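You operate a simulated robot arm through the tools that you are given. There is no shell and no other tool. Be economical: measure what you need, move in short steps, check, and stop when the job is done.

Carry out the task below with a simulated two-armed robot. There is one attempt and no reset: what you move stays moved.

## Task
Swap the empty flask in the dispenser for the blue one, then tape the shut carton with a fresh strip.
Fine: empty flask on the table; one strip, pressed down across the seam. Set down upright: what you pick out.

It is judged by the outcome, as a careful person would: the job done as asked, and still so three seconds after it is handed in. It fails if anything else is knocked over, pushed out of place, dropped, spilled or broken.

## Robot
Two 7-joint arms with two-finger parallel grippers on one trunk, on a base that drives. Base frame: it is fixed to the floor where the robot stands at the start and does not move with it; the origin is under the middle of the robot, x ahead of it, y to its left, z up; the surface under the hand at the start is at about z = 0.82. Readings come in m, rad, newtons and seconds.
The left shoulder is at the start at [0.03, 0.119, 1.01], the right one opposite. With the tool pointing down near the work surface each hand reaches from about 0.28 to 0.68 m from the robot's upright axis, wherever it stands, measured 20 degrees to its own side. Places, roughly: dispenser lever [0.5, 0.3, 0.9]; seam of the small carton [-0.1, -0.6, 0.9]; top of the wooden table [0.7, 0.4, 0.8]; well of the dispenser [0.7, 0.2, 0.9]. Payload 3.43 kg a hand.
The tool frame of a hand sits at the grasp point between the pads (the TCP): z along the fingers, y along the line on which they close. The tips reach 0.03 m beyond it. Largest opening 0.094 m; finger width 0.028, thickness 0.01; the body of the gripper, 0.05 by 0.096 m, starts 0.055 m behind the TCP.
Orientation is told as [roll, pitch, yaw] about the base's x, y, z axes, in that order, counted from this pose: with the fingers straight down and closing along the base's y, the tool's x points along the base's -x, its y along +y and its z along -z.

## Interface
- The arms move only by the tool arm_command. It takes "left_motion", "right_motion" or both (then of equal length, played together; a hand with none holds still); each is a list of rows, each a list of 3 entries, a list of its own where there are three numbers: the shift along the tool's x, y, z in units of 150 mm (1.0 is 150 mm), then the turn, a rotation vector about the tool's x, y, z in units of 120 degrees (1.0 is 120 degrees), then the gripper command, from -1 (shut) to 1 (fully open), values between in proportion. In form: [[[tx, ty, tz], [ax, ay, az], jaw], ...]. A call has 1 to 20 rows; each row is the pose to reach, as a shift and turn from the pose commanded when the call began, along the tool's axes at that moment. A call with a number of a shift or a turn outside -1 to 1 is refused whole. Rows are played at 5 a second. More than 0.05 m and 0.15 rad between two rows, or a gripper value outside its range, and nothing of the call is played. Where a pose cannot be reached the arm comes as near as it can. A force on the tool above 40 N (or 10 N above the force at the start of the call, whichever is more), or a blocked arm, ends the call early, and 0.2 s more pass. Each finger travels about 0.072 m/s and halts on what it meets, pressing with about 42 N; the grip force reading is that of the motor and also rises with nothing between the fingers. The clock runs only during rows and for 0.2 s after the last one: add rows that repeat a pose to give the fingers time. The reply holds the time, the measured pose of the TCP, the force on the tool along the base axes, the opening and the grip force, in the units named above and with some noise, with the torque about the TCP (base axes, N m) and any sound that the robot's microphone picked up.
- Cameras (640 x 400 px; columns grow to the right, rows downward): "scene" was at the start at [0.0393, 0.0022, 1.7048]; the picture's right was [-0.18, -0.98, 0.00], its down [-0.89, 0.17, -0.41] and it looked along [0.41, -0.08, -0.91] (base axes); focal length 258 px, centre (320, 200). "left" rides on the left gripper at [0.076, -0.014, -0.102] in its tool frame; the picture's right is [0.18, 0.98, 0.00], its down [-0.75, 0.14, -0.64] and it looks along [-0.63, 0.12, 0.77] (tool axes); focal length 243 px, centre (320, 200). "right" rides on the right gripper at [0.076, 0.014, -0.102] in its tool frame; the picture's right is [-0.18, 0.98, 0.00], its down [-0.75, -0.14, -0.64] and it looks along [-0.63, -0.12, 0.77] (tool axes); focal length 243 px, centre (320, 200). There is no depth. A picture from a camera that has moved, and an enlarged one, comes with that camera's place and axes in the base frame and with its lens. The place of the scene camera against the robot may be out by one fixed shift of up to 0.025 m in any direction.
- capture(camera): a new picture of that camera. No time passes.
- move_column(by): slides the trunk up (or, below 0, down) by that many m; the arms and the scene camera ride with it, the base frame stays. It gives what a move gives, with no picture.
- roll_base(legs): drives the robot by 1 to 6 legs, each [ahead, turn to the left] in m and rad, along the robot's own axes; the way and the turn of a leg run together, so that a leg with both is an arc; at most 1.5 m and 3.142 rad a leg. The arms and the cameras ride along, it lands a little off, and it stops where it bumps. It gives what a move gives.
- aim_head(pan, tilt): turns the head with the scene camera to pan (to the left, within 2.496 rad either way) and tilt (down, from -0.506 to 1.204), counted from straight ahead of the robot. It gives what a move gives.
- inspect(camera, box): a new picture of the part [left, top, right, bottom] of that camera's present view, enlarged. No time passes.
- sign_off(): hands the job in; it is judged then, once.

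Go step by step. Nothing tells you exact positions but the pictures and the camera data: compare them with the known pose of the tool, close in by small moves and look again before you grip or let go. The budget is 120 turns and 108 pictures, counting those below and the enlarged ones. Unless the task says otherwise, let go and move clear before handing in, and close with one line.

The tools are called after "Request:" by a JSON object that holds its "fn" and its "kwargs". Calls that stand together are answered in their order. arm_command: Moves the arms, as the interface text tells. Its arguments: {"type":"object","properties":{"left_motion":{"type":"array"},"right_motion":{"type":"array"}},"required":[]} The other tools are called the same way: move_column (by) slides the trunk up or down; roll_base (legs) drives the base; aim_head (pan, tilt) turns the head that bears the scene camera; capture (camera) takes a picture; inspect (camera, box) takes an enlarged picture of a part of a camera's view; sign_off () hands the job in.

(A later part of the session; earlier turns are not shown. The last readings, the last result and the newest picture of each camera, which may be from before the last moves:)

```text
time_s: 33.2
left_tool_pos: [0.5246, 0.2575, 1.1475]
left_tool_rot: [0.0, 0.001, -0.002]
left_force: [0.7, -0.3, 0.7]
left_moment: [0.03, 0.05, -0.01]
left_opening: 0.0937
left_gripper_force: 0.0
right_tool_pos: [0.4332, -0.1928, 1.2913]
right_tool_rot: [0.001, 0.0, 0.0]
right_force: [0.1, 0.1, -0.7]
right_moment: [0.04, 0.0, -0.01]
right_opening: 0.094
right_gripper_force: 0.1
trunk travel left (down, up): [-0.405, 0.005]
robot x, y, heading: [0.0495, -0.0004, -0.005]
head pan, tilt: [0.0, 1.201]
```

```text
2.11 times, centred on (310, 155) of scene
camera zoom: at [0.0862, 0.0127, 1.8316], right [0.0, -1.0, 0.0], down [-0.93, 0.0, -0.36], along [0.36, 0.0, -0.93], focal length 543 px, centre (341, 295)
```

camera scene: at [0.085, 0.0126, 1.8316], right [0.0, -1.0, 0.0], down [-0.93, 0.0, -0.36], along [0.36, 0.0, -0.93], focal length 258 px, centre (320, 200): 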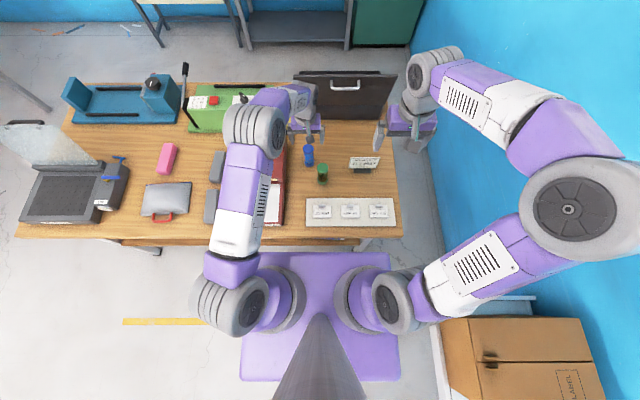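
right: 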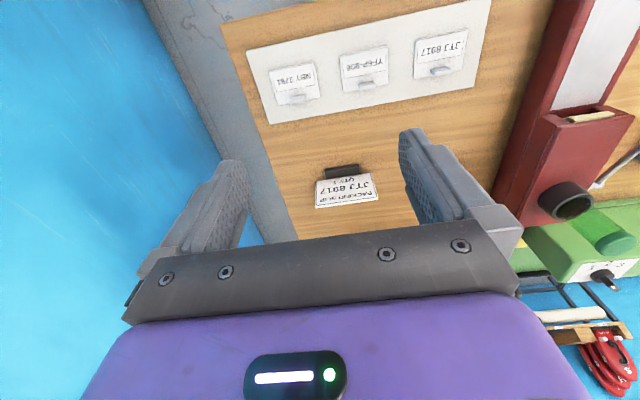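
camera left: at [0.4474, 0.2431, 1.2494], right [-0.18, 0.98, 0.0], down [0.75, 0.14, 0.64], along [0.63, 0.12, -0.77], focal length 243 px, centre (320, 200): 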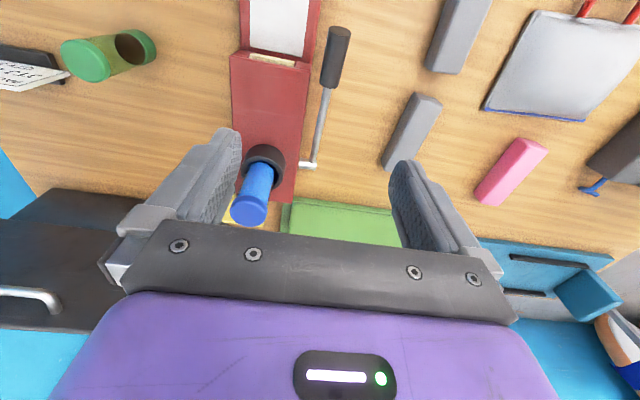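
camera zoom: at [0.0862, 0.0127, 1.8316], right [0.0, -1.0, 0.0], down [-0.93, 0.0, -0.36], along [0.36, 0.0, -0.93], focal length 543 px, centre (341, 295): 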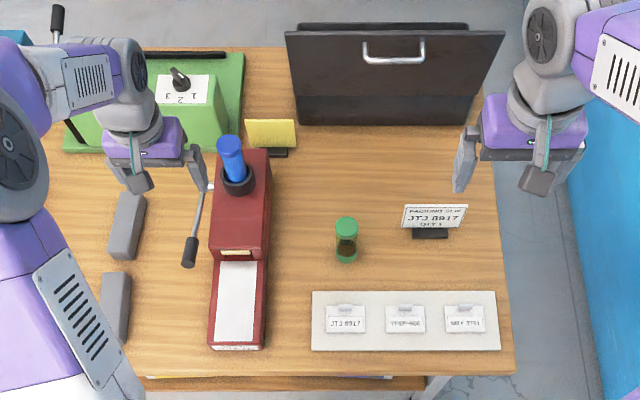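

The blue flask is seated in the collar and the empty flask stands on the table. Now the lever; I'll look closely at it and the tape slot.

Request:
{"fn": "inspect", "kwargs": {"camera": "left", "box": [200, 0, 400, 240]}}

Request:
{"fn": "inspect", "kwargs": {"camera": "scene", "box": [250, 95, 350, 190]}}

```text
1.67 times, centred on (300, 120) of left
camera zoom: at [0.4474, 0.2431, 1.2494], right [-0.18, 0.98, 0.0], down [0.75, 0.14, 0.64], along [0.63, 0.12, -0.77], focal length 404 px, centre (353, 333)
```

zoom: 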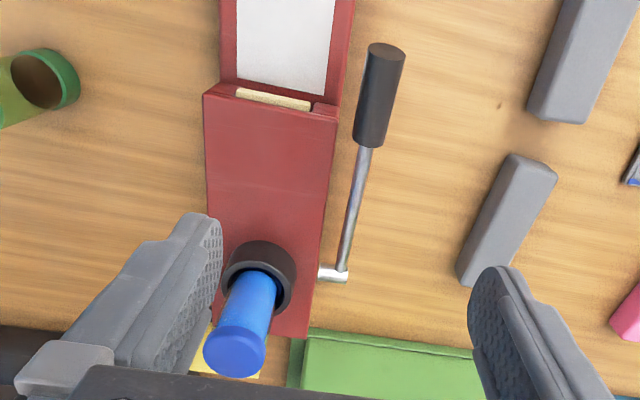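

```text
4.21 times, centred on (300, 142) of scene
camera zoom: at [0.0862, 0.0127, 1.8316], right [0.0, -1.0, 0.0], down [-0.93, 0.0, -0.36], along [0.36, 0.0, -0.93], focal length 1086 px, centre (404, 442)
```

zoom: 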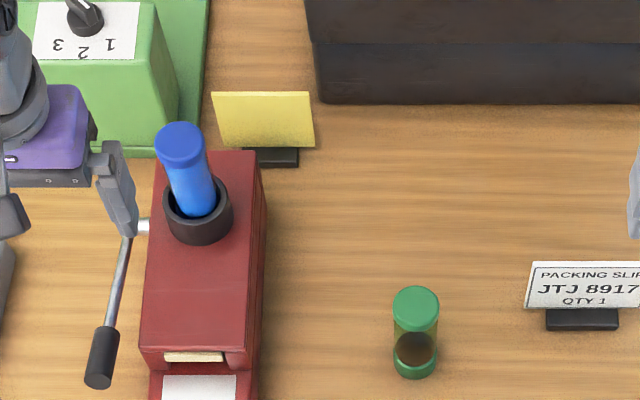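

The lever runs from its pivot near (0.645, 0.26, 0.915) toward me, slightly upward, with the black grip around (0.494, 0.27, 0.95). I'll close the left fingers and bring them just above the grip to press it down.

Request:
{"fn": "arm_command", "kwargs": {"left_motion": [[[0.1, 0.04, 0.1], [0, 0, 0], 0], [[0.23, 0.085, 0.25], [0, 0, 0], -1], [[0.23, 0.085, 0.45], [0, 0, 0], -1], [[0.23, 0.085, 0.65], [0, 0, 0], -1], [[0.23, 0.085, 0.65], [0, 0, 0], -1], [[0.23, 0.085, 0.65], [0, 0, 0], -1]]}}

Request:
{"fn": "capture", "kwargs": {"camera": "left"}}

Request:
{"fn": "inspect", "kwargs": {"camera": "scene", "box": [200, 90, 360, 250]}}

```text
time_s: 34.6
left_tool_pos: [0.4909, 0.2679, 1.0479]
left_tool_rot: [-0.001, 0.0, -0.002]
left_force: [0.0, 0.1, -0.2]
left_moment: [-0.02, 0.01, -0.04]
left_opening: 0.0
left_gripper_force: 33.0
right_tool_pos: [0.4331, -0.1939, 1.2914]
right_tool_rot: [0.0, 0.0, -0.002]
right_force: [0.5, -0.5, 1.2]
right_moment: [0.0, 0.0, 0.0]
right_opening: 0.0942
right_gripper_force: 0.0
trunk travel left (down, up): [-0.405, 0.005]
robot x, y, heading: [0.0518, 0.0006, -0.003]
head pan, tilt: [0.0, 1.201]
```

```text
73 pictures are left
camera left: at [0.4143, 0.2548, 1.1495], right [-0.18, 0.98, 0.0], down [0.75, 0.14, 0.64], along [0.63, 0.12, -0.77], focal length 243 px, centre (320, 200)
```

left: 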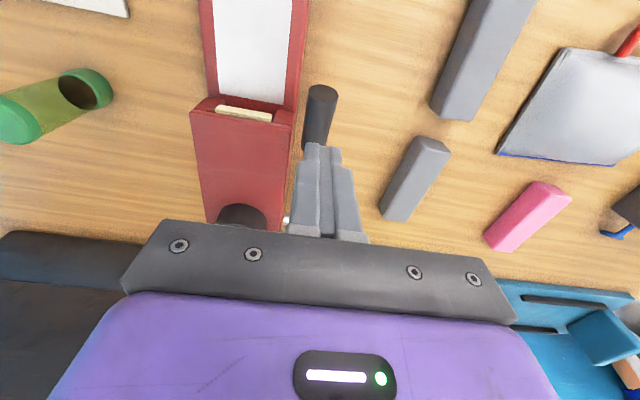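

```text
2.50 times, centred on (280, 170) of scene
camera zoom: at [0.0858, 0.0133, 1.8316], right [0.0, -1.0, 0.0], down [-0.93, 0.0, -0.36], along [0.36, 0.0, -0.93], focal length 645 px, centre (420, 275)
```

zoom: 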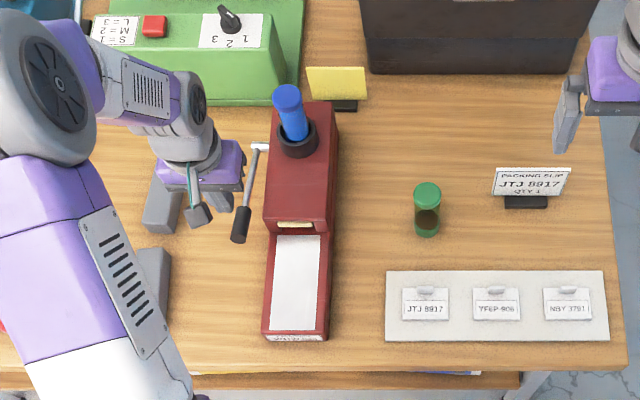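

The tips are right above the grip, whose axis is at about z 0.94. I'll come down until contact and press.

Request:
{"fn": "arm_command", "kwargs": {"left_motion": [[[0, 0, 0.2], [0, 0, 0], -1], [[0, 0, 0.4], [0, 0, 0], -1], [[0, 0, 0.5], [0, 0, 0], -1], [[0, 0, 0.55], [0, 0, 0], -1], [[0, 0, 0.6], [0, 0, 0], -1], [[0, 0, 0.6], [0, 0, 0], -1]]}}

Request:
{"fn": "capture", "kwargs": {"camera": "left"}}

```text
time_s: 36.0
left_tool_pos: [0.4905, 0.2666, 0.9603]
left_tool_rot: [0.002, -0.001, 0.0]
left_force: [-0.2, 0.5, 1.5]
left_moment: [-0.01, 0.02, 0.03]
left_opening: 0.0003
left_gripper_force: 33.5
right_tool_pos: [0.4328, -0.1923, 1.2908]
right_tool_rot: [0.001, 0.0, -0.001]
right_force: [0.6, 0.8, -0.9]
right_moment: [0.04, 0.0, 0.02]
right_opening: 0.0941
right_gripper_force: 0.1
trunk travel left (down, up): [-0.405, 0.005]
robot x, y, heading: [0.0505, 0.0008, -0.001]
head pan, tilt: [0.0, 1.201]
```

```text
71 pictures are left
camera left: at [0.4133, 0.2535, 1.0622], right [-0.18, 0.98, 0.0], down [0.75, 0.14, 0.64], along [0.63, 0.12, -0.77], focal length 243 px, centre (320, 200)
```

left: 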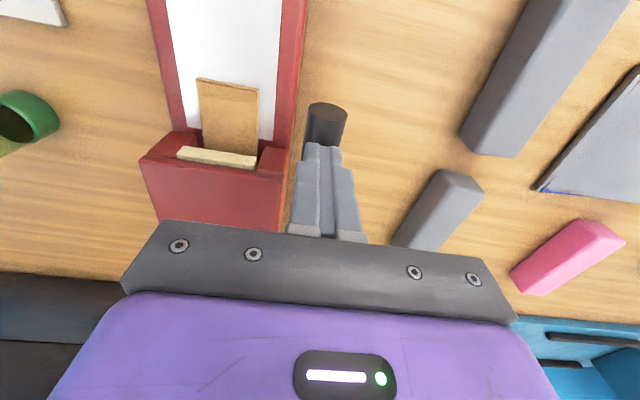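

Pressing works: a brown strip is feeding out. I'll continue the stroke down.

Request:
{"fn": "arm_command", "kwargs": {"left_motion": [[[0, 0, 0.08], [0, 0, 0], -1], [[0, 0, 0.16], [0, 0, 0], -1], [[0, 0, 0.24], [0, 0, 0], -1], [[0, 0, 0.3], [0, 0, 0], -1], [[0, 0, 0.3], [0, 0, 0], -1]]}}

Request:
{"fn": "capture", "kwargs": {"camera": "left"}}

```text
time_s: 37.2
left_tool_pos: [0.4913, 0.2685, 0.9147]
left_tool_rot: [-0.001, -0.001, -0.001]
left_force: [0.9, -0.8, 3.3]
left_moment: [-0.03, -0.07, 0.03]
left_opening: 0.0001
left_gripper_force: 33.3
right_tool_pos: [0.4328, -0.1921, 1.2907]
right_tool_rot: [-0.001, 0.0, 0.0]
right_force: [-0.5, 0.9, 0.5]
right_moment: [-0.04, -0.02, 0.01]
right_opening: 0.0938
right_gripper_force: 0.1
trunk travel left (down, up): [-0.405, 0.005]
robot x, y, heading: [0.0493, -0.0011, 0.003]
head pan, tilt: [0.0, 1.201]
```

```text
70 pictures are left
camera left: at [0.414, 0.2539, 1.0158], right [-0.18, 0.98, 0.0], down [0.75, 0.14, 0.64], along [0.63, 0.12, -0.77], focal length 243 px, centre (320, 200)
```

left: 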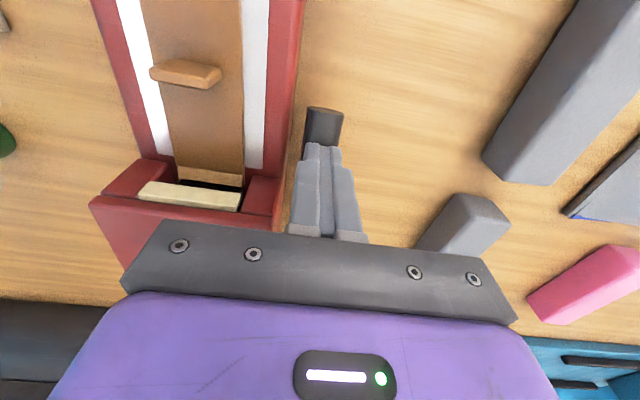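

The strip is out on the tray with a small grip tab on it. I'll check from the scene camera before releasing the lever.

Request:
{"fn": "inspect", "kwargs": {"camera": "scene", "box": [200, 90, 360, 250]}}

```text
2.50 times, centred on (280, 170) of scene
camera zoom: at [0.085, 0.0129, 1.8316], right [0.0, -1.0, 0.0], down [-0.93, 0.0, -0.36], along [0.36, 0.0, -0.93], focal length 645 px, centre (420, 275)
```

zoom: 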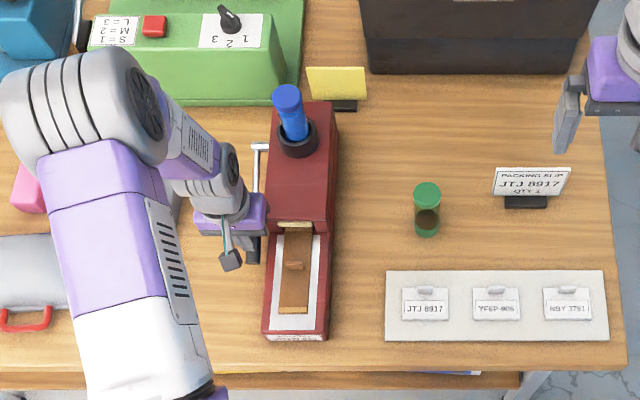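

Request:
{"fn": "inspect", "kwargs": {"camera": "left", "box": [80, 100, 340, 260]}}

```text
2.46 times, centred on (210, 180) of left
camera zoom: at [0.414, 0.2539, 1.0158], right [-0.18, 0.98, 0.0], down [0.75, 0.14, 0.64], along [0.63, 0.12, -0.77], focal length 597 px, centre (591, 249)
```

zoom: 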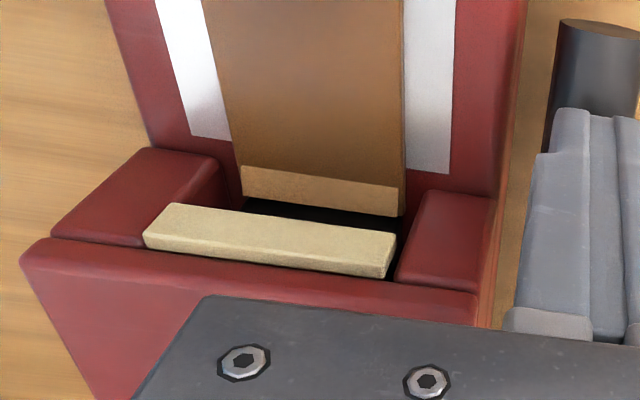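

The strip is fully out and cut, lying along the tray with a thin grip tab across its middle. I'll release the lever by rising straight up, then look at the tab.

Request:
{"fn": "arm_command", "kwargs": {"left_motion": [[[0, 0, -0.2], [0, 0, 0], -1], [[0, 0, -0.5], [0, 0, 0], -1], [[0, 0, -0.8], [0, 0, 0], -1], [[0.2, -0.1, -1.0], [0, 0, 0], 0], [[0.45, -0.35, -1.0], [0, 0, 0], 1], [[0.6, -0.4, -1.0], [0, 0, 0], 1], [[0.6, -0.4, -1.0], [0, 0, 0], 1]]}}

Request:
{"fn": "capture", "kwargs": {"camera": "left"}}

Request:
{"fn": "inspect", "kwargs": {"camera": "scene", "box": [200, 90, 360, 250]}}

```text
refused: row 5 steps farther than a row can; nothing moved
```

```text
67 pictures are left
camera left: at [0.414, 0.2539, 1.0158], right [-0.18, 0.98, 0.0], down [0.75, 0.14, 0.64], along [0.63, 0.12, -0.77], focal length 243 px, centre (320, 200)
```

left: 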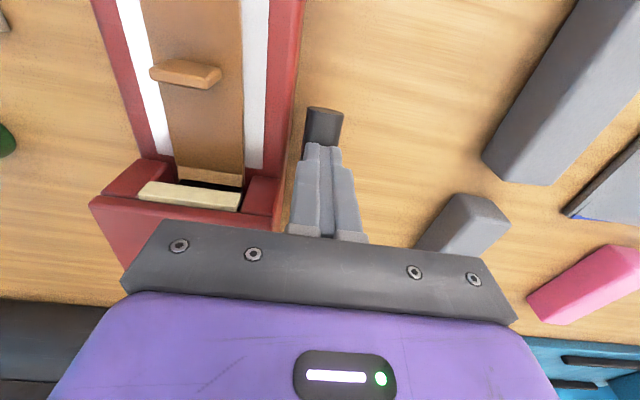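

```text
2.50 times, centred on (280, 170) of scene
camera zoom: at [0.085, 0.0129, 1.8316], right [0.0, -1.0, 0.0], down [-0.93, 0.0, -0.36], along [0.36, 0.0, -0.93], focal length 645 px, centre (420, 275)
```

zoom: 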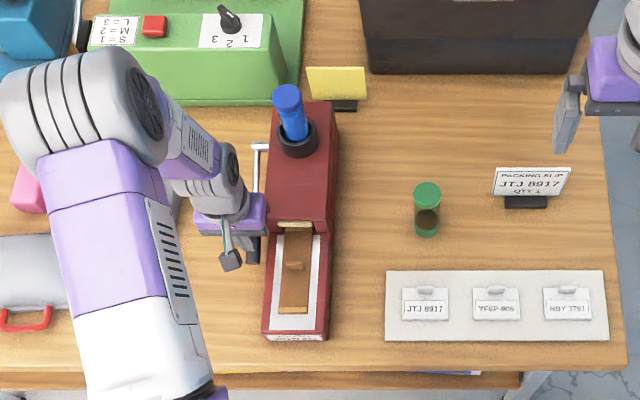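

Request:
{"fn": "arm_command", "kwargs": {"left_motion": [[[0, 0, -0.2], [0, 0, 0], -1], [[0, 0, -0.5], [0, 0, 0], -1], [[0, 0, -0.8], [0, 0, 0], -1], [[0.15, -0.1, -1.0], [0, 0, 0], 0], [[0.35, -0.25, -1.0], [0, 0, 0], 1], [[0.6, -0.4, -1.0], [0, 0, 0], 1], [[0.6, -0.4, -1.0], [0, 0, 0], 1]]}}

Request:
{"fn": "capture", "kwargs": {"camera": "left"}}

Request:
{"fn": "inspect", "kwargs": {"camera": "scene", "box": [200, 90, 360, 250]}}

```text
time_s: 38.8
left_tool_pos: [0.3997, 0.2066, 1.0637]
left_tool_rot: [0.0, 0.0, -0.001]
left_force: [-0.3, -0.7, -0.2]
left_moment: [0.02, 0.01, 0.02]
left_opening: 0.0938
left_gripper_force: 0.0
right_tool_pos: [0.4339, -0.1926, 1.2908]
right_tool_rot: [0.0, 0.0, -0.003]
right_force: [0.2, 1.0, -0.1]
right_moment: [-0.01, 0.0, 0.0]
right_opening: 0.0941
right_gripper_force: 0.0
trunk travel left (down, up): [-0.405, 0.005]
robot x, y, heading: [0.0471, 0.0011, -0.001]
head pan, tilt: [0.0, 1.201]
```

```text
65 pictures are left
camera left: at [0.3227, 0.1937, 1.1655], right [-0.18, 0.98, 0.0], down [0.75, 0.14, 0.64], along [0.63, 0.12, -0.77], focal length 243 px, centre (320, 200)
```

left: 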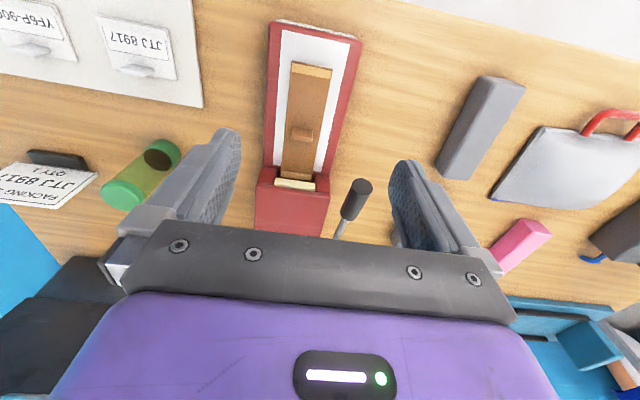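

```text
2.50 times, centred on (280, 170) of scene
camera zoom: at [0.0863, 0.014, 1.8316], right [0.0, -1.0, 0.0], down [-0.93, 0.0, -0.36], along [0.36, 0.0, -0.93], focal length 645 px, centre (420, 275)
```

zoom: 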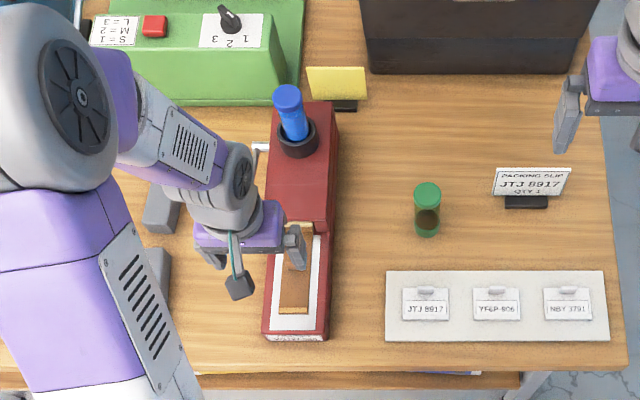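

The lever sprang back, and the strip lies at x about 0.386–0.54 with its tab at about (0.457, 0.1955, top near 0.88). I'll turn the left hand 90° so the fingers close along x, above the tab.

Request:
{"fn": "arm_command", "kwargs": {"left_motion": [[[-0.04, -0.01, 0], [0, 0, -0.068], 0], [[-0.08, -0.02, 0], [0, 0, -0.136], 0], [[-0.12, -0.03, 0], [0, 0, -0.204], 0], [[-0.16, -0.04, 0], [0, 0, -0.272], 0], [[-0.2, -0.05, 0], [0, 0, -0.34], 0], [[-0.24, -0.06, 0], [0, 0, -0.408], 0], [[-0.28, -0.07, 0], [0, 0, -0.476], 0], [[-0.32, -0.073, 0], [0, 0, -0.544], 0], [[-0.36, -0.073, 0], [0, 0, -0.612], 0], [[-0.387, -0.073, 0.1], [0, 0, -0.68], 0], [[-0.387, -0.073, 0.3], [0, 0, -0.75], 0], [[-0.387, -0.073, 0.4], [0, 0, -0.75], 0], [[-0.387, -0.073, 0.4], [0, 0, -0.75], 0]]}}

Request:
{"fn": "capture", "kwargs": {"camera": "left"}}

```text
time_s: 41.6
left_tool_pos: [0.458, 0.1971, 1.0047]
left_tool_rot: [0.0, -0.001, 1.571]
left_force: [-0.7, 0.8, -0.1]
left_moment: [0.04, -0.01, 0.0]
left_opening: 0.0471
left_gripper_force: 0.0
right_tool_pos: [0.4336, -0.1915, 1.2903]
right_tool_rot: [0.0, 0.0, -0.002]
right_force: [-0.5, 0.4, -0.2]
right_moment: [-0.03, 0.0, 0.06]
right_opening: 0.0938
right_gripper_force: 0.0
trunk travel left (down, up): [-0.405, 0.005]
robot x, y, heading: [0.0495, -0.0022, -0.002]
head pan, tilt: [0.0, 1.201]
```

```text
63 pictures are left
camera left: at [0.4711, 0.1205, 1.1057], right [-0.98, -0.18, 0.0], down [-0.14, 0.75, 0.64], along [-0.12, 0.63, -0.77], focal length 243 px, centre (320, 200)
```

left: 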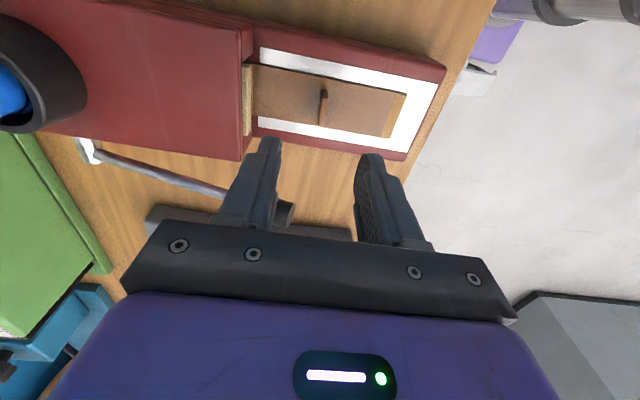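

Request:
{"fn": "inspect", "kwargs": {"camera": "left", "box": [230, 40, 450, 180]}}

```text
2.86 times, centred on (340, 110) of left
camera zoom: at [0.4711, 0.1205, 1.1057], right [-0.98, -0.18, 0.0], down [-0.14, 0.75, 0.64], along [-0.12, 0.63, -0.77], focal length 693 px, centre (263, 457)
```

zoom: 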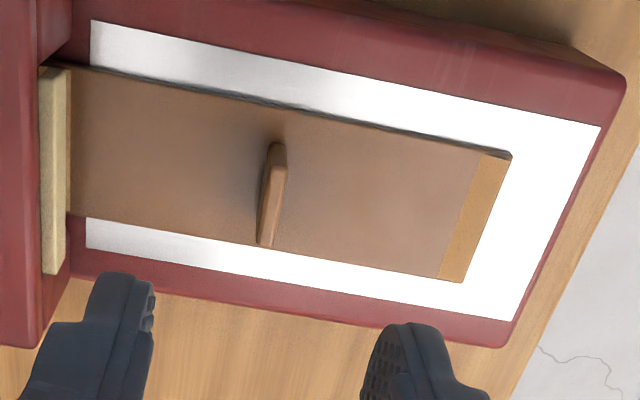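

The tab is thin, centred at about (0.454, 0.197). Lowering to just above it and looking again.

Request:
{"fn": "arm_command", "kwargs": {"left_motion": [[[0, 0.01, 0.2], [0, 0, 0], 0], [[0, 0.025, 0.4], [0, 0, 0], 0], [[0, 0.025, 0.53], [0, 0, 0], 0], [[0, 0.025, 0.53], [0, 0, 0], 0]]}}

Request:
{"fn": "capture", "kwargs": {"camera": "left"}}

```text
time_s: 42.6
left_tool_pos: [0.4537, 0.1956, 0.9248]
left_tool_rot: [0.0, 0.0, 1.567]
left_force: [-0.8, 0.4, 0.3]
left_moment: [0.0, 0.01, -0.01]
left_opening: 0.047
left_gripper_force: 0.0
right_tool_pos: [0.4312, -0.1921, 1.2923]
right_tool_rot: [-0.001, -0.002, -0.001]
right_force: [0.1, 0.0, -0.3]
right_moment: [0.02, 0.0, 0.01]
right_opening: 0.0943
right_gripper_force: 0.2
trunk travel left (down, up): [-0.405, 0.005]
robot x, y, heading: [0.0473, 0.0015, -0.002]
head pan, tilt: [0.0, 1.201]
```

```text
61 pictures are left
camera left: at [0.4671, 0.1198, 1.0264], right [-0.98, -0.18, 0.0], down [-0.14, 0.75, 0.64], along [-0.12, 0.63, -0.77], focal length 243 px, centre (320, 200)
```

left: 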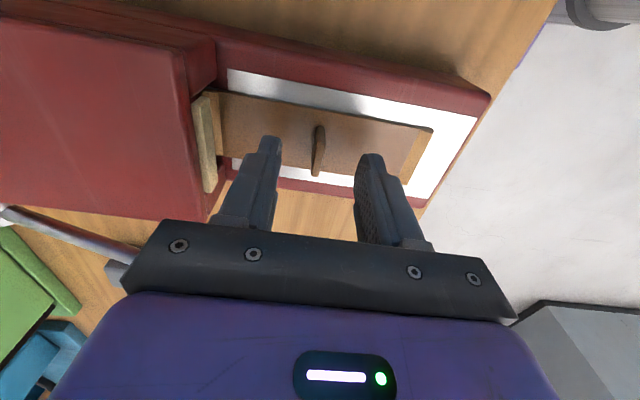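

Centred over the tab. The strip surface is about z 0.868, so I'll go down to tips at 0.873 and close.

Request:
{"fn": "arm_command", "kwargs": {"left_motion": [[[0, 0, 0.07], [0, 0, 0], 0], [[0, 0, 0.14], [0, 0, 0], 0], [[0, 0, 0.14], [0, 0, 0], 0]]}}

Request:
{"fn": "inspect", "kwargs": {"camera": "left", "box": [210, 80, 430, 260]}}

```text
time_s: 43.4
left_tool_pos: [0.4536, 0.1966, 0.904]
left_tool_rot: [-0.001, 0.001, 1.569]
left_force: [-1.2, 0.4, 6.4]
left_moment: [0.01, 0.06, 0.01]
left_opening: 0.0469
left_gripper_force: 0.0
right_tool_pos: [0.4328, -0.1928, 1.2914]
right_tool_rot: [0.0, -0.001, 0.0]
right_force: [0.1, -0.2, 0.2]
right_moment: [0.02, -0.03, 0.01]
right_opening: 0.0941
right_gripper_force: 0.1
trunk travel left (down, up): [-0.405, 0.005]
robot x, y, heading: [0.0506, -0.0009, 0.002]
head pan, tilt: [0.0, 1.201]
```

```text
2.22 times, centred on (320, 170) of left
camera zoom: at [0.4664, 0.1206, 1.0054], right [-0.98, -0.18, 0.0], down [-0.14, 0.75, 0.64], along [-0.12, 0.63, -0.77], focal length 539 px, centre (320, 267)
```

zoom: 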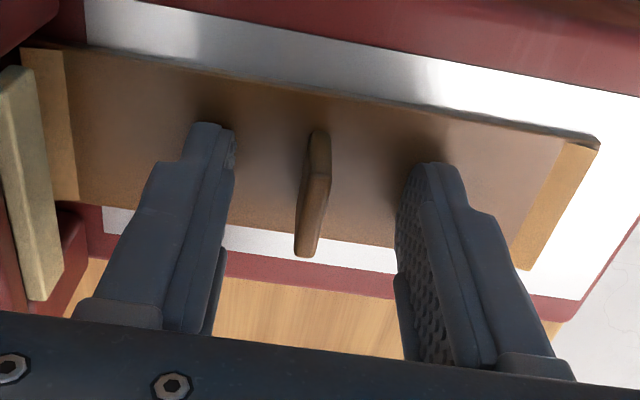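

Tips just touch the strip (6 N). Raise 3 mm, then close on the tab and lift slightly.

Request:
{"fn": "arm_command", "kwargs": {"left_motion": [[[0, 0, -0.022], [0, 0, 0], 0], [[0, 0, -0.022], [0, 0, 0], -0.5], [[0, 0, -0.022], [0, 0, 0], -1], [[0, 0, -0.022], [0, 0, 0], -1], [[0, 0, -0.022], [0, 0, 0], -1], [[0, 0, -0.022], [0, 0, 0], -1]]}}

Request:
{"fn": "inspect", "kwargs": {"camera": "left", "box": [210, 80, 430, 260]}}

```text
time_s: 44.8
left_tool_pos: [0.4539, 0.198, 0.9067]
left_tool_rot: [0.0, 0.001, 1.568]
left_force: [-0.8, 0.1, 0.1]
left_moment: [0.02, 0.03, -0.01]
left_opening: 0.0043
left_gripper_force: 38.7
right_tool_pos: [0.4332, -0.1939, 1.291]
right_tool_rot: [0.001, 0.002, -0.002]
right_force: [-0.6, -0.4, 0.2]
right_moment: [-0.01, 0.04, 0.01]
right_opening: 0.094
right_gripper_force: 0.0
trunk travel left (down, up): [-0.405, 0.005]
robot x, y, heading: [0.0509, -0.0016, -0.002]
head pan, tilt: [0.0, 1.201]
```

```text
2.22 times, centred on (320, 170) of left
camera zoom: at [0.4669, 0.1209, 1.0081], right [-0.98, -0.18, 0.0], down [-0.14, 0.75, 0.64], along [-0.12, 0.63, -0.77], focal length 539 px, centre (320, 267)
```

zoom: 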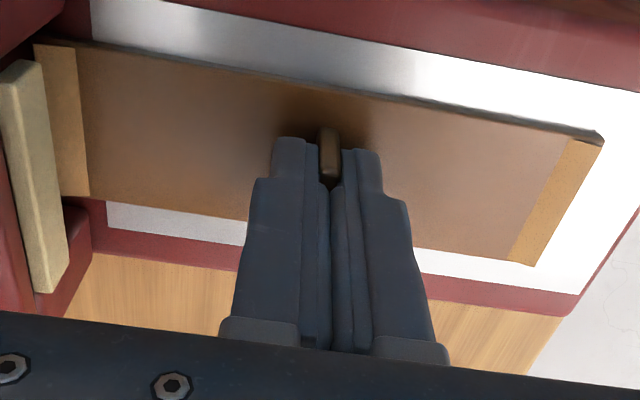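

Tab held (4.3 mm). Lift straight up and look at the strip.

Request:
{"fn": "arm_command", "kwargs": {"left_motion": [[[0, 0, -0.1], [0, 0, 0], -1], [[0, 0, -0.3], [0, 0, 0], -1], [[0, 0, -0.5], [0, 0, 0], -1], [[0, 0, -0.75], [0, 0, 0], -1], [[0, 0, -1.0], [0, 0, 0], -1], [[0, 0, -1.0], [0, 0, 0], -1]]}}

Request:
{"fn": "capture", "kwargs": {"camera": "left"}}

Request:
{"fn": "capture", "kwargs": {"camera": "scene"}}

```text
time_s: 46.2
left_tool_pos: [0.4546, 0.1967, 1.0582]
left_tool_rot: [0.0, 0.001, 1.571]
left_force: [0.5, 0.4, -0.5]
left_moment: [-0.06, -0.01, 0.0]
left_opening: 0.0042
left_gripper_force: 39.1
right_tool_pos: [0.4327, -0.1923, 1.2895]
right_tool_rot: [0.002, -0.001, -0.001]
right_force: [0.2, 0.5, -0.2]
right_moment: [0.02, -0.01, 0.03]
right_opening: 0.0941
right_gripper_force: 0.1
trunk travel left (down, up): [-0.405, 0.005]
robot x, y, heading: [0.0495, 0.0033, -0.002]
head pan, tilt: [0.0, 1.201]
```

```text
58 pictures are left
camera left: at [0.4681, 0.1202, 1.1602], right [-0.98, -0.18, 0.0], down [-0.14, 0.75, 0.64], along [-0.12, 0.63, -0.77], focal length 243 px, centre (320, 200)
```

left: 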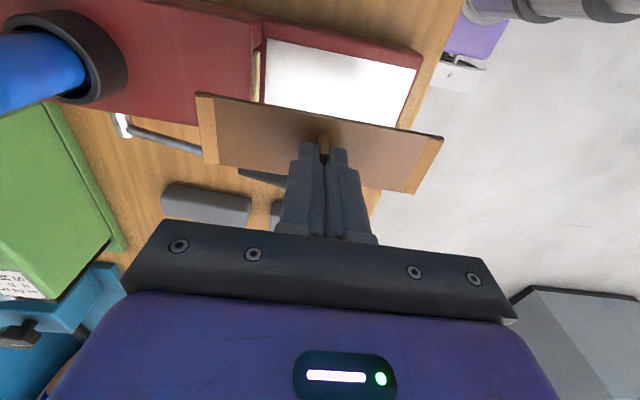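

```text
57 pictures are left
camera scene: at [0.0855, 0.0133, 1.8316], right [0.0, -1.0, 0.0], down [-0.93, 0.0, -0.36], along [0.36, 0.0, -0.93], focal length 258 px, centre (320, 200)
```

scene: 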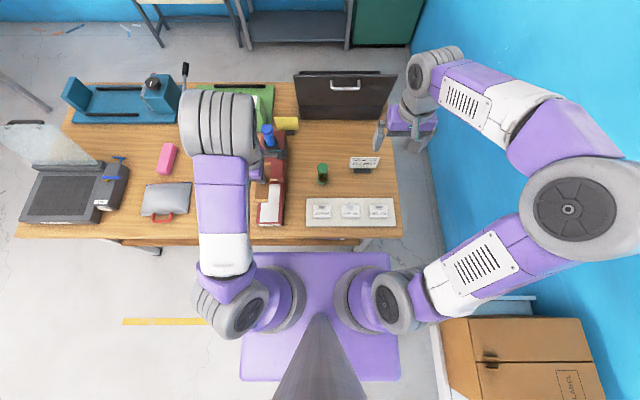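

The strip is held flat and cleanly. Before turning to the carton, I'll raise and draw in the left hand, then check what the base footprint is by lowering the trunk a little.

Request:
{"fn": "arm_command", "kwargs": {"left_motion": [[[0, 0, -0.3], [0, 0, 0], -1], [[0, 0.1, -0.6], [0, 0, 0], -1], [[0, 0.2, -0.9], [0, 0, 0], -1], [[0, 0.35, -1.0], [0, 0, 0], -1], [[0, 0.35, -1.0], [0, 0, 0], -1]]}}

Request:
{"fn": "move_column", "kwargs": {"by": -0.08}}

Request:
{"fn": "capture", "kwargs": {"camera": "scene"}}

```text
time_s: 47.4
left_tool_pos: [0.4016, 0.1981, 1.2099]
left_tool_rot: [0.0, 0.0, 1.571]
left_force: [-0.1, 0.0, -0.6]
left_moment: [0.0, 0.0, 0.0]
left_opening: 0.0043
left_gripper_force: 38.9
right_tool_pos: [0.4335, -0.1926, 1.2915]
right_tool_rot: [0.001, 0.001, -0.002]
right_force: [0.4, 0.0, -0.1]
right_moment: [0.01, 0.0, 0.01]
right_opening: 0.0939
right_gripper_force: 0.1
trunk travel left (down, up): [-0.405, 0.005]
robot x, y, heading: [0.0486, 0.0005, -0.001]
head pan, tilt: [0.0, 1.201]
```

```text
time_s: 48.6
left_tool_pos: [0.4017, 0.199, 1.1292]
left_tool_rot: [-0.002, -0.001, 1.568]
left_force: [-0.4, 0.0, -0.7]
left_moment: [-0.01, -0.01, 0.01]
left_opening: 0.0043
left_gripper_force: 38.9
right_tool_pos: [0.4332, -0.1927, 1.212]
right_tool_rot: [-0.001, 0.002, 0.0]
right_force: [0.0, 0.0, -0.2]
right_moment: [0.02, 0.01, 0.01]
right_opening: 0.0941
right_gripper_force: 0.0
trunk travel left (down, up): [-0.325, 0.085]
robot x, y, heading: [0.0469, -0.0031, -0.001]
head pan, tilt: [0.0, 1.201]
```

```text
56 pictures are left
camera scene: at [0.0853, 0.0133, 1.7517], right [0.0, -1.0, 0.0], down [-0.93, 0.0, -0.36], along [0.36, 0.0, -0.93], focal length 258 px, centre (320, 200)
```

scene: 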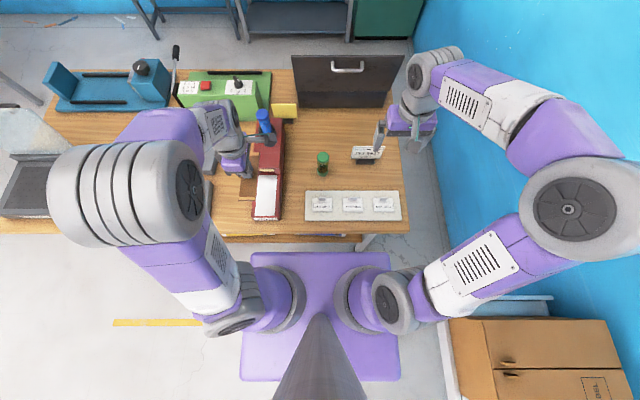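

That plate rides with the trunk, so the lower base is compact. I'll back up 6 cm from the table and then turn right about 118°, so the carton comes into the left hand's reach.

Request:
{"fn": "roll_base", "kwargs": {"legs": [[-0.06, 0.0], [0.0, -1.0]]}}

Request:
{"fn": "capture", "kwargs": {"camera": "scene"}}

```text
time_s: 52.1
left_tool_pos: [0.3468, -0.1919, 1.1286]
left_tool_rot: [0.001, -0.001, 0.562]
left_force: [0.1, 0.4, -0.1]
left_moment: [-0.01, 0.02, 0.0]
left_opening: 0.0044
left_gripper_force: 38.8
right_tool_pos: [0.0319, -0.4278, 1.2112]
right_tool_rot: [-0.001, 0.001, -1.009]
right_force: [0.0, -0.4, -0.4]
right_moment: [0.0, 0.0, 0.02]
right_opening: 0.0937
right_gripper_force: 0.1
trunk travel left (down, up): [-0.325, 0.085]
robot x, y, heading: [-0.0149, 0.0003, -1.007]
head pan, tilt: [0.0, 1.201]
```

```text
55 pictures are left
camera scene: at [0.0134, -0.0087, 1.7516], right [-0.85, -0.53, 0.0], down [-0.5, 0.79, -0.36], along [0.19, -0.31, -0.93], focal length 258 px, centre (320, 200)
```

scene: 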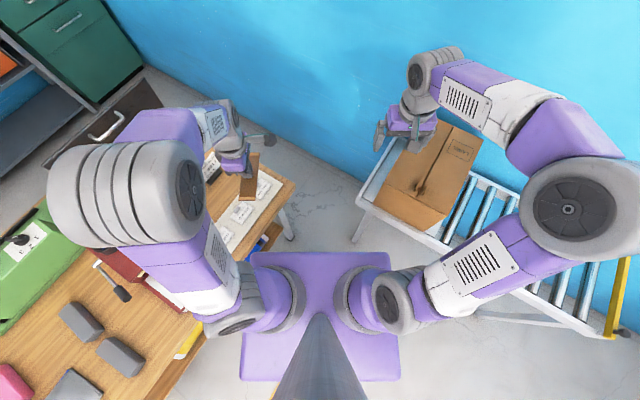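

Request:
{"fn": "roll_base", "kwargs": {"legs": [[0.0, -1.05]]}}

Request:
{"fn": "capture", "kwargs": {"camera": "scene"}}

Request:
{"fn": "capture", "kwargs": {"camera": "left"}}

```text
time_s: 55.2
left_tool_pos: [0.0031, -0.405, 1.131]
left_tool_rot: [0.0, 0.0, -0.482]
left_force: [0.3, 0.6, -0.3]
left_moment: [0.0, -0.02, 0.0]
left_opening: 0.0045
left_gripper_force: 38.9
right_tool_pos: [-0.359, -0.252, 1.2109]
right_tool_rot: [0.001, -0.001, -2.053]
right_force: [-0.1, -0.2, 0.0]
right_moment: [-0.01, -0.01, 0.01]
right_opening: 0.0939
right_gripper_force: 0.0
trunk travel left (down, up): [-0.325, 0.085]
robot x, y, heading: [-0.0141, -0.0001, -2.055]
head pan, tilt: [0.0, 1.201]
```

```text
54 pictures are left
camera scene: at [-0.0124, -0.0095, 1.7516], right [-0.89, 0.46, 0.0], down [0.43, 0.83, -0.36], along [-0.17, -0.32, -0.93], focal length 258 px, centre (320, 200)
```

scene: 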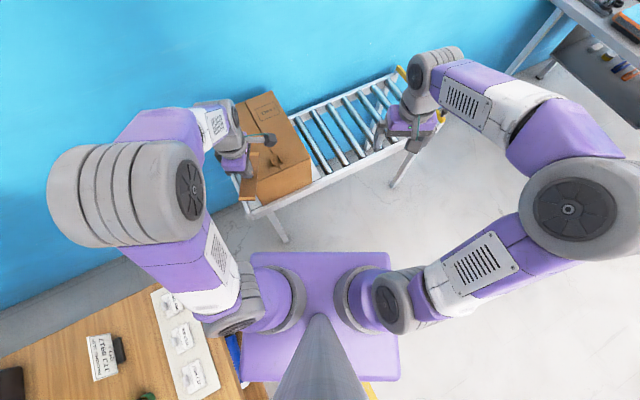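

```text
53 pictures are left
camera left: at [-0.0724, -0.3819, 1.2314], right [0.29, 0.96, 0.0], down [0.73, -0.22, 0.64], along [0.61, -0.19, -0.77], focal length 243 px, centre (320, 200)
```

left: 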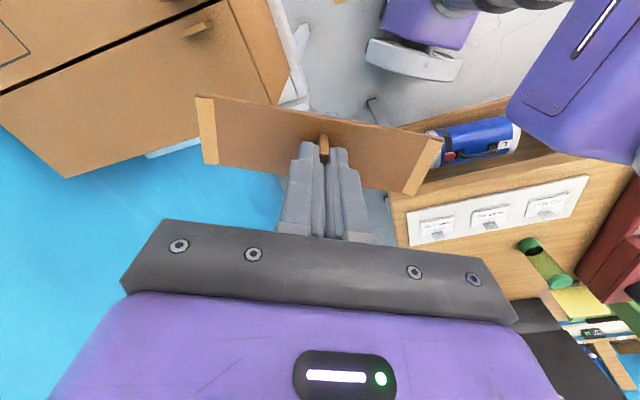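

The turn worked and the carton on the roller stand is now in front of the left arm. I'll zoom in on it.

Request:
{"fn": "inspect", "kwargs": {"camera": "scene", "box": [190, 70, 350, 220]}}

```text
2.67 times, centred on (270, 145) of scene
camera zoom: at [-0.0124, -0.0095, 1.7516], right [-0.89, 0.46, 0.0], down [0.43, 0.83, -0.36], along [-0.17, -0.32, -0.93], focal length 688 px, centre (453, 347)
```

zoom: 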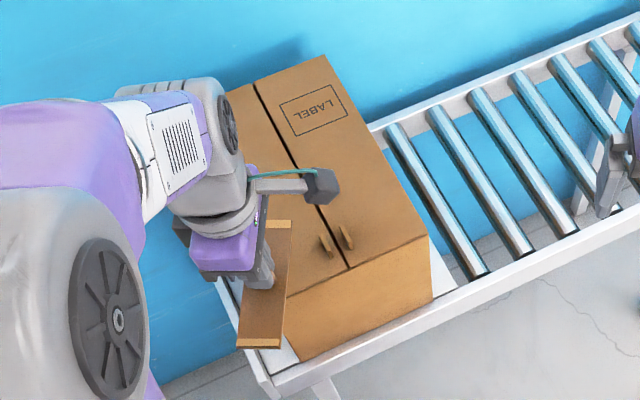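

The seam runs along y at x ≈ -0.09, from y -0.47 to -0.835; the flap tabs are near y -0.52 and the LABEL starts at about y -0.70. The strip should therefore go across at about (-0.09, -0.61). I'll move the hand over and turn it so the strip lies along x.

Request:
{"fn": "arm_command", "kwargs": {"left_motion": [[[0.022, -0.12, 0], [0, 0, 0.065], -1], [[0.044, -0.24, 0], [0, 0, 0.13], -1], [[0.066, -0.36, 0], [0, 0, 0.195], -1], [[0.088, -0.48, 0], [0, 0, 0.26], -1], [[0.11, -0.6, 0], [0, 0, 0.325], -1], [[0.132, -0.72, 0], [0, 0, 0.39], -1], [[0.154, -0.84, 0], [0, 0, 0.455], -1], [[0.176, -0.957, 0], [0, 0, 0.52], -1], [[0.176, -0.957, 0], [0, 0, 0.52], -1]]}}

Request:
{"fn": "capture", "kwargs": {"camera": "left"}}

Request:
{"fn": "capture", "kwargs": {"camera": "scene"}}

```text
time_s: 57.2
left_tool_pos: [-0.0885, -0.5193, 1.1297]
left_tool_rot: [0.0, 0.0, -1.572]
left_force: [0.5, 0.2, -0.4]
left_moment: [0.01, -0.01, 0.03]
left_opening: 0.0044
left_gripper_force: 38.7
right_tool_pos: [-0.3584, -0.2513, 1.2116]
right_tool_rot: [0.001, -0.001, -2.052]
right_force: [0.1, 0.1, -0.1]
right_moment: [0.01, 0.0, 0.02]
right_opening: 0.0942
right_gripper_force: 0.0
trunk travel left (down, up): [-0.325, 0.085]
robot x, y, heading: [-0.0102, 0.0015, -2.055]
head pan, tilt: [0.0, 1.201]
```

```text
51 pictures are left
camera left: at [-0.1026, -0.4432, 1.2309], right [0.98, 0.18, 0.0], down [0.14, -0.75, 0.64], along [0.12, -0.63, -0.77], focal length 243 px, centre (320, 200)
```

left: 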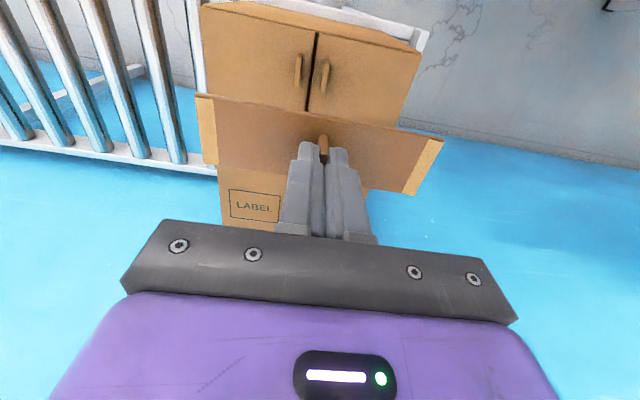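

```text
50 pictures are left
camera scene: at [-0.012, -0.0091, 1.7516], right [-0.89, 0.46, 0.0], down [0.43, 0.83, -0.36], along [-0.17, -0.32, -0.93], focal length 258 px, centre (320, 200)
```

scene: 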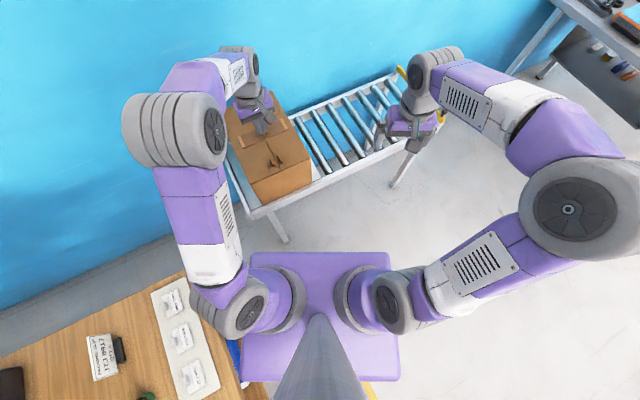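

From the hand camera the seam is at x ≈ -0.099 and the label starts at y ≈ -0.71. I'll go to (-0.099, -0.615) and down to z 1.0, then check.

Request:
{"fn": "arm_command", "kwargs": {"left_motion": [[[-0.2, -0.02, 0.1], [0, 0, 0], -1], [[-0.42, -0.05, 0.3], [0, 0, 0], -1], [[-0.638, -0.07, 0.5], [0, 0, 0], -1], [[-0.638, -0.07, 0.75], [0, 0, 0], -1], [[-0.638, -0.07, 0.86], [0, 0, 0], -1], [[-0.638, -0.07, 0.86], [0, 0, 0], -1]]}}

Request:
{"fn": "capture", "kwargs": {"camera": "left"}}

Request:
{"fn": "inspect", "kwargs": {"camera": "scene", "box": [190, 50, 350, 220]}}

```text
time_s: 58.6
left_tool_pos: [-0.0985, -0.616, 1.0]
left_tool_rot: [0.0, 0.0, -1.571]
left_force: [0.4, 0.6, -0.8]
left_moment: [-0.01, 0.0, 0.02]
left_opening: 0.0044
left_gripper_force: 39.3
right_tool_pos: [-0.3584, -0.2508, 1.2114]
right_tool_rot: [0.001, 0.0, -2.054]
right_force: [0.0, -0.2, 1.4]
right_moment: [0.03, -0.05, -0.02]
right_opening: 0.0942
right_gripper_force: 0.1
trunk travel left (down, up): [-0.325, 0.085]
robot x, y, heading: [-0.0111, 0.001, -2.056]
head pan, tilt: [0.0, 1.201]
```

```text
49 pictures are left
camera left: at [-0.1126, -0.5394, 1.1016], right [0.98, 0.18, 0.0], down [0.14, -0.75, 0.64], along [0.12, -0.63, -0.77], focal length 243 px, centre (320, 200)
```

left: 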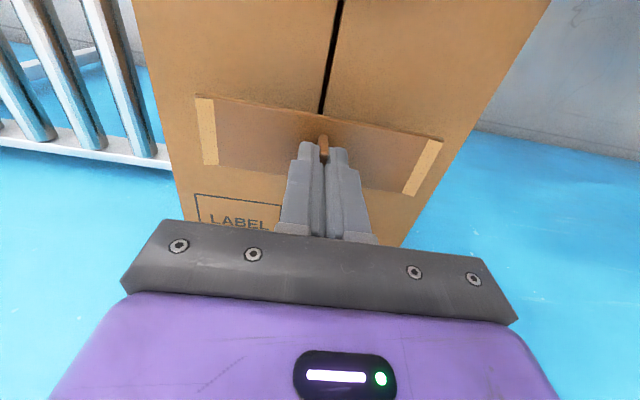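

```text
2.35 times, centred on (270, 135) of scene
camera zoom: at [-0.0122, -0.0095, 1.7516], right [-0.89, 0.46, 0.0], down [0.43, 0.83, -0.36], along [-0.17, -0.32, -0.93], focal length 607 px, centre (438, 353)
```

zoom: 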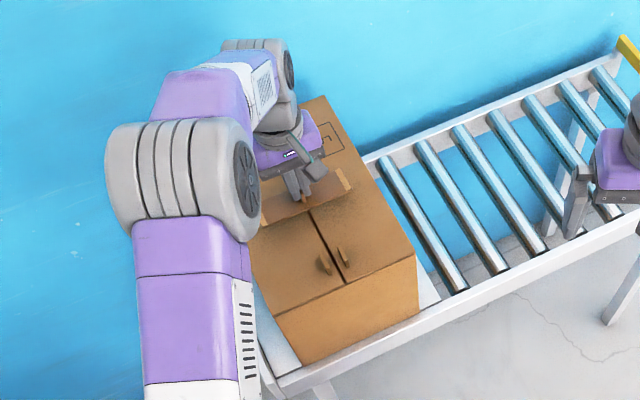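

The strip is centred over the seam and clear of the tabs and label. Descending until contact, slowly at the end.

Request:
{"fn": "arm_command", "kwargs": {"left_motion": [[[0, 0, 0.15], [0, 0, 0], -1], [[0, 0, 0.27], [0, 0, 0], -1], [[0, 0, 0.34], [0, 0, 0], -1], [[0, 0, 0.36], [0, 0, 0], -1], [[0, 0, 0.36], [0, 0, 0], -1]]}}

Request:
{"fn": "capture", "kwargs": {"camera": "left"}}

```text
time_s: 59.5
left_tool_pos: [-0.0994, -0.6176, 0.9586]
left_tool_rot: [-0.008, -0.017, -1.569]
left_force: [4.7, 10.1, 22.9]
left_moment: [0.26, -0.32, 0.14]
left_opening: 0.0041
left_gripper_force: 38.7
right_tool_pos: [-0.3576, -0.2484, 1.2119]
right_tool_rot: [0.0, -0.001, -2.053]
right_force: [-0.4, -1.3, -0.6]
right_moment: [0.03, 0.01, -0.03]
right_opening: 0.094
right_gripper_force: 0.0
trunk travel left (down, up): [-0.325, 0.085]
robot x, y, heading: [-0.0105, 0.0016, -2.053]
head pan, tilt: [0.0, 1.201]
stopped in row 4 (left hand): the force on the tool passed its limit at 40 N (the readings are from after the stop); the commanded pose is now the measured one
```

```text
47 pictures are left
camera left: at [-0.1126, -0.5404, 1.0591], right [0.98, 0.18, -0.01], down [0.15, -0.74, 0.65], along [0.11, -0.64, -0.76], focal length 243 px, centre (320, 200)
```

left: 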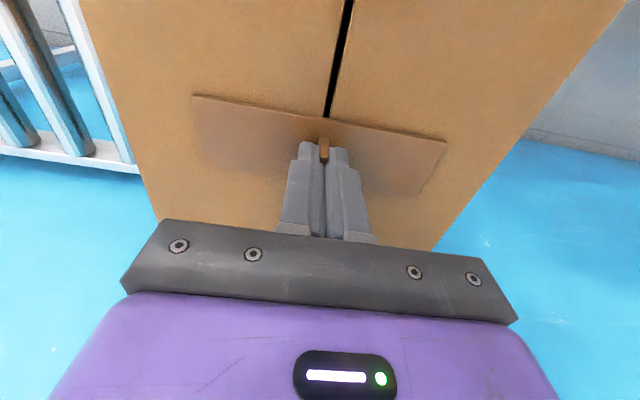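

The strip made contact and has been pressed with over 40 N; it looks laid down, its end bands now uniform in colour. I'll open the fingers, lift off, and look.

Request:
{"fn": "arm_command", "kwargs": {"left_motion": [[[0, 0, 0], [0, 0, 0], -1], [[0, 0, 0], [0, 0, 0], -0.7], [[0, 0, 0], [0, 0, 0], -0.4], [[0, 0, -0.03], [0, 0, 0], -0.4], [[0, 0, -0.2], [0, 0, 0], -0.4], [[0, 0, -0.4], [0, 0, 0], -0.4], [[0, 0, -0.4], [0, 0, 0], -0.4]]}}

Request:
{"fn": "capture", "kwargs": {"camera": "left"}}

Request:
{"fn": "inspect", "kwargs": {"camera": "scene", "box": [190, 50, 350, 220]}}

```text
time_s: 61.1
left_tool_pos: [-0.098, -0.6196, 1.0141]
left_tool_rot: [-0.005, -0.014, -1.57]
left_force: [0.2, 0.8, -0.2]
left_moment: [-0.04, 0.01, 0.01]
left_opening: 0.0283
left_gripper_force: 0.0
right_tool_pos: [-0.3586, -0.2506, 1.211]
right_tool_rot: [-0.001, 0.0, -2.053]
right_force: [-1.6, -0.4, -0.4]
right_moment: [0.01, 0.03, 0.01]
right_opening: 0.0939
right_gripper_force: 0.0
trunk travel left (down, up): [-0.325, 0.085]
robot x, y, heading: [-0.0129, -0.0022, -2.051]
head pan, tilt: [0.0, 1.201]
```

```text
46 pictures are left
camera left: at [-0.113, -0.5416, 1.1157], right [0.98, 0.18, -0.01], down [0.14, -0.74, 0.65], along [0.11, -0.64, -0.76], focal length 243 px, centre (320, 200)
```

left: 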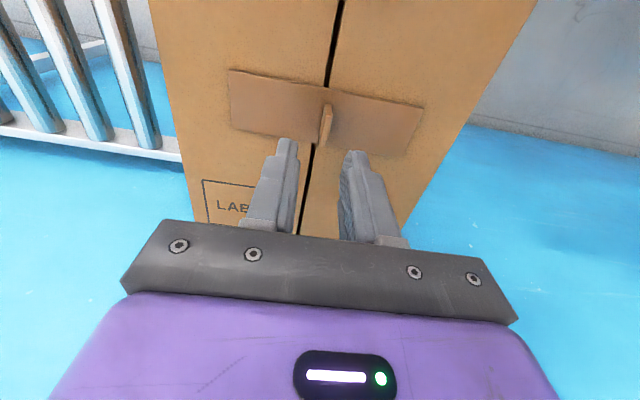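

```text
2.35 times, centred on (270, 135) of scene
camera zoom: at [-0.0123, -0.0097, 1.7516], right [-0.89, 0.46, 0.0], down [0.43, 0.83, -0.36], along [-0.17, -0.32, -0.93], focal length 607 px, centre (438, 353)
```

zoom: 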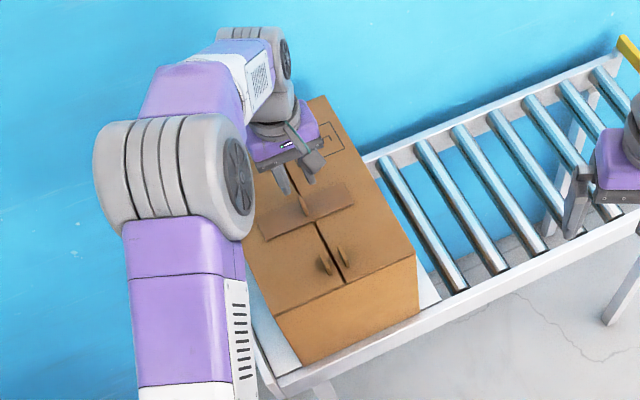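

Request:
{"fn": "inspect", "kwargs": {"camera": "left", "box": [210, 50, 440, 180]}}

```text
2.78 times, centred on (325, 115) of left
camera zoom: at [-0.113, -0.5416, 1.1157], right [0.98, 0.18, -0.01], down [0.14, -0.74, 0.65], along [0.11, -0.64, -0.76], focal length 675 px, centre (306, 436)
```

zoom: 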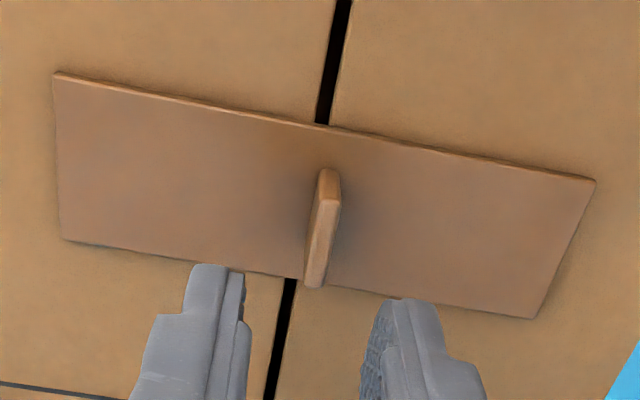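

The strip lies flat over both flaps, centred on the seam. To be sure both halves are down, I'll press each lightly with closed fingertips.

Request:
{"fn": "arm_command", "kwargs": {"left_motion": [[[0, 0.1, -0.1], [0, 0, 0], -0.7], [[0, 0.32, -0.1], [0, 0, 0], -1], [[0, 0.35, 0.1], [0, 0, 0], -1], [[0, 0.35, 0.3], [0, 0, 0], -1], [[0, 0.35, 0.36], [0, 0, 0], -1], [[0, 0.35, 0.385], [0, 0, 0], -1], [[0, 0.35, 0.4], [0, 0, 0], -1], [[0, 0.35, 0.4], [0, 0, 0], -1]]}}

```text
time_s: 62.9
left_tool_pos: [-0.0455, -0.6204, 0.9554]
left_tool_rot: [-0.007, -0.013, -1.57]
left_force: [0.0, 0.3, 2.6]
left_moment: [0.02, -0.03, -0.01]
left_opening: 0.0
left_gripper_force: 33.2
right_tool_pos: [-0.3594, -0.2508, 1.2107]
right_tool_rot: [0.0, -0.001, -2.054]
right_force: [-0.9, 0.2, -0.7]
right_moment: [0.02, -0.03, -0.02]
right_opening: 0.0942
right_gripper_force: 0.0
trunk travel left (down, up): [-0.325, 0.085]
robot x, y, heading: [-0.0094, 0.0036, -2.047]
head pan, tilt: [0.0, 1.201]
```

Just in contact; press about 2 mm more, then lift, go to the other half and do the same.

Request:
{"fn": "arm_command", "kwargs": {"left_motion": [[[0, 0, 0.008], [0, 0, 0], -1], [[0, 0, 0.015], [0, 0, 0], -1], [[0, 0, 0.015], [0, 0, 0], -1]]}}

Request:
{"fn": "arm_command", "kwargs": {"left_motion": [[[0, 0, -0.2], [0, 0, 0], -1], [[0, 0, -0.4], [0, 0, 0], -1], [[0, -0.3, -0.4], [0, 0, 0], -1], [[0, -0.6, -0.4], [0, 0, 0], -1], [[0, -0.7, -0.3], [0, 0, 0], -1], [[0, -0.7, -0.1], [0, 0, 0], -1], [[0, -0.7, -0.02], [0, 0, 0], -1], [[0, -0.7, -0.006], [0, 0, 0], -1], [[0, -0.7, 0], [0, 0, 0], -1], [[0, -0.7, 0], [0, 0, 0], -1]]}}

```text
time_s: 63.7
left_tool_pos: [-0.0442, -0.6195, 0.9547]
left_tool_rot: [-0.007, -0.017, -1.568]
left_force: [1.3, -0.1, 17.5]
left_moment: [0.18, -0.06, 0.02]
left_opening: 0.0001
left_gripper_force: 33.1
right_tool_pos: [-0.3577, -0.2506, 1.2105]
right_tool_rot: [0.001, -0.004, -2.053]
right_force: [0.0, 0.4, 0.7]
right_moment: [-0.02, -0.04, 0.0]
right_opening: 0.0941
right_gripper_force: 0.0
trunk travel left (down, up): [-0.325, 0.085]
robot x, y, heading: [-0.0108, -0.0005, -2.053]
head pan, tilt: [0.0, 1.201]
```

```text
time_s: 65.9
left_tool_pos: [-0.15, -0.6206, 0.9538]
left_tool_rot: [-0.007, -0.017, -1.569]
left_force: [1.1, -0.8, 12.2]
left_moment: [0.11, -0.03, -0.03]
left_opening: 0.0
left_gripper_force: 32.5
right_tool_pos: [-0.3576, -0.2511, 1.2106]
right_tool_rot: [0.0, -0.002, -2.053]
right_force: [-0.1, -0.7, -0.4]
right_moment: [0.03, -0.01, 0.0]
right_opening: 0.094
right_gripper_force: 0.2
trunk travel left (down, up): [-0.325, 0.085]
robot x, y, heading: [-0.0092, -0.0008, -2.053]
head pan, tilt: [0.0, 1.201]
```

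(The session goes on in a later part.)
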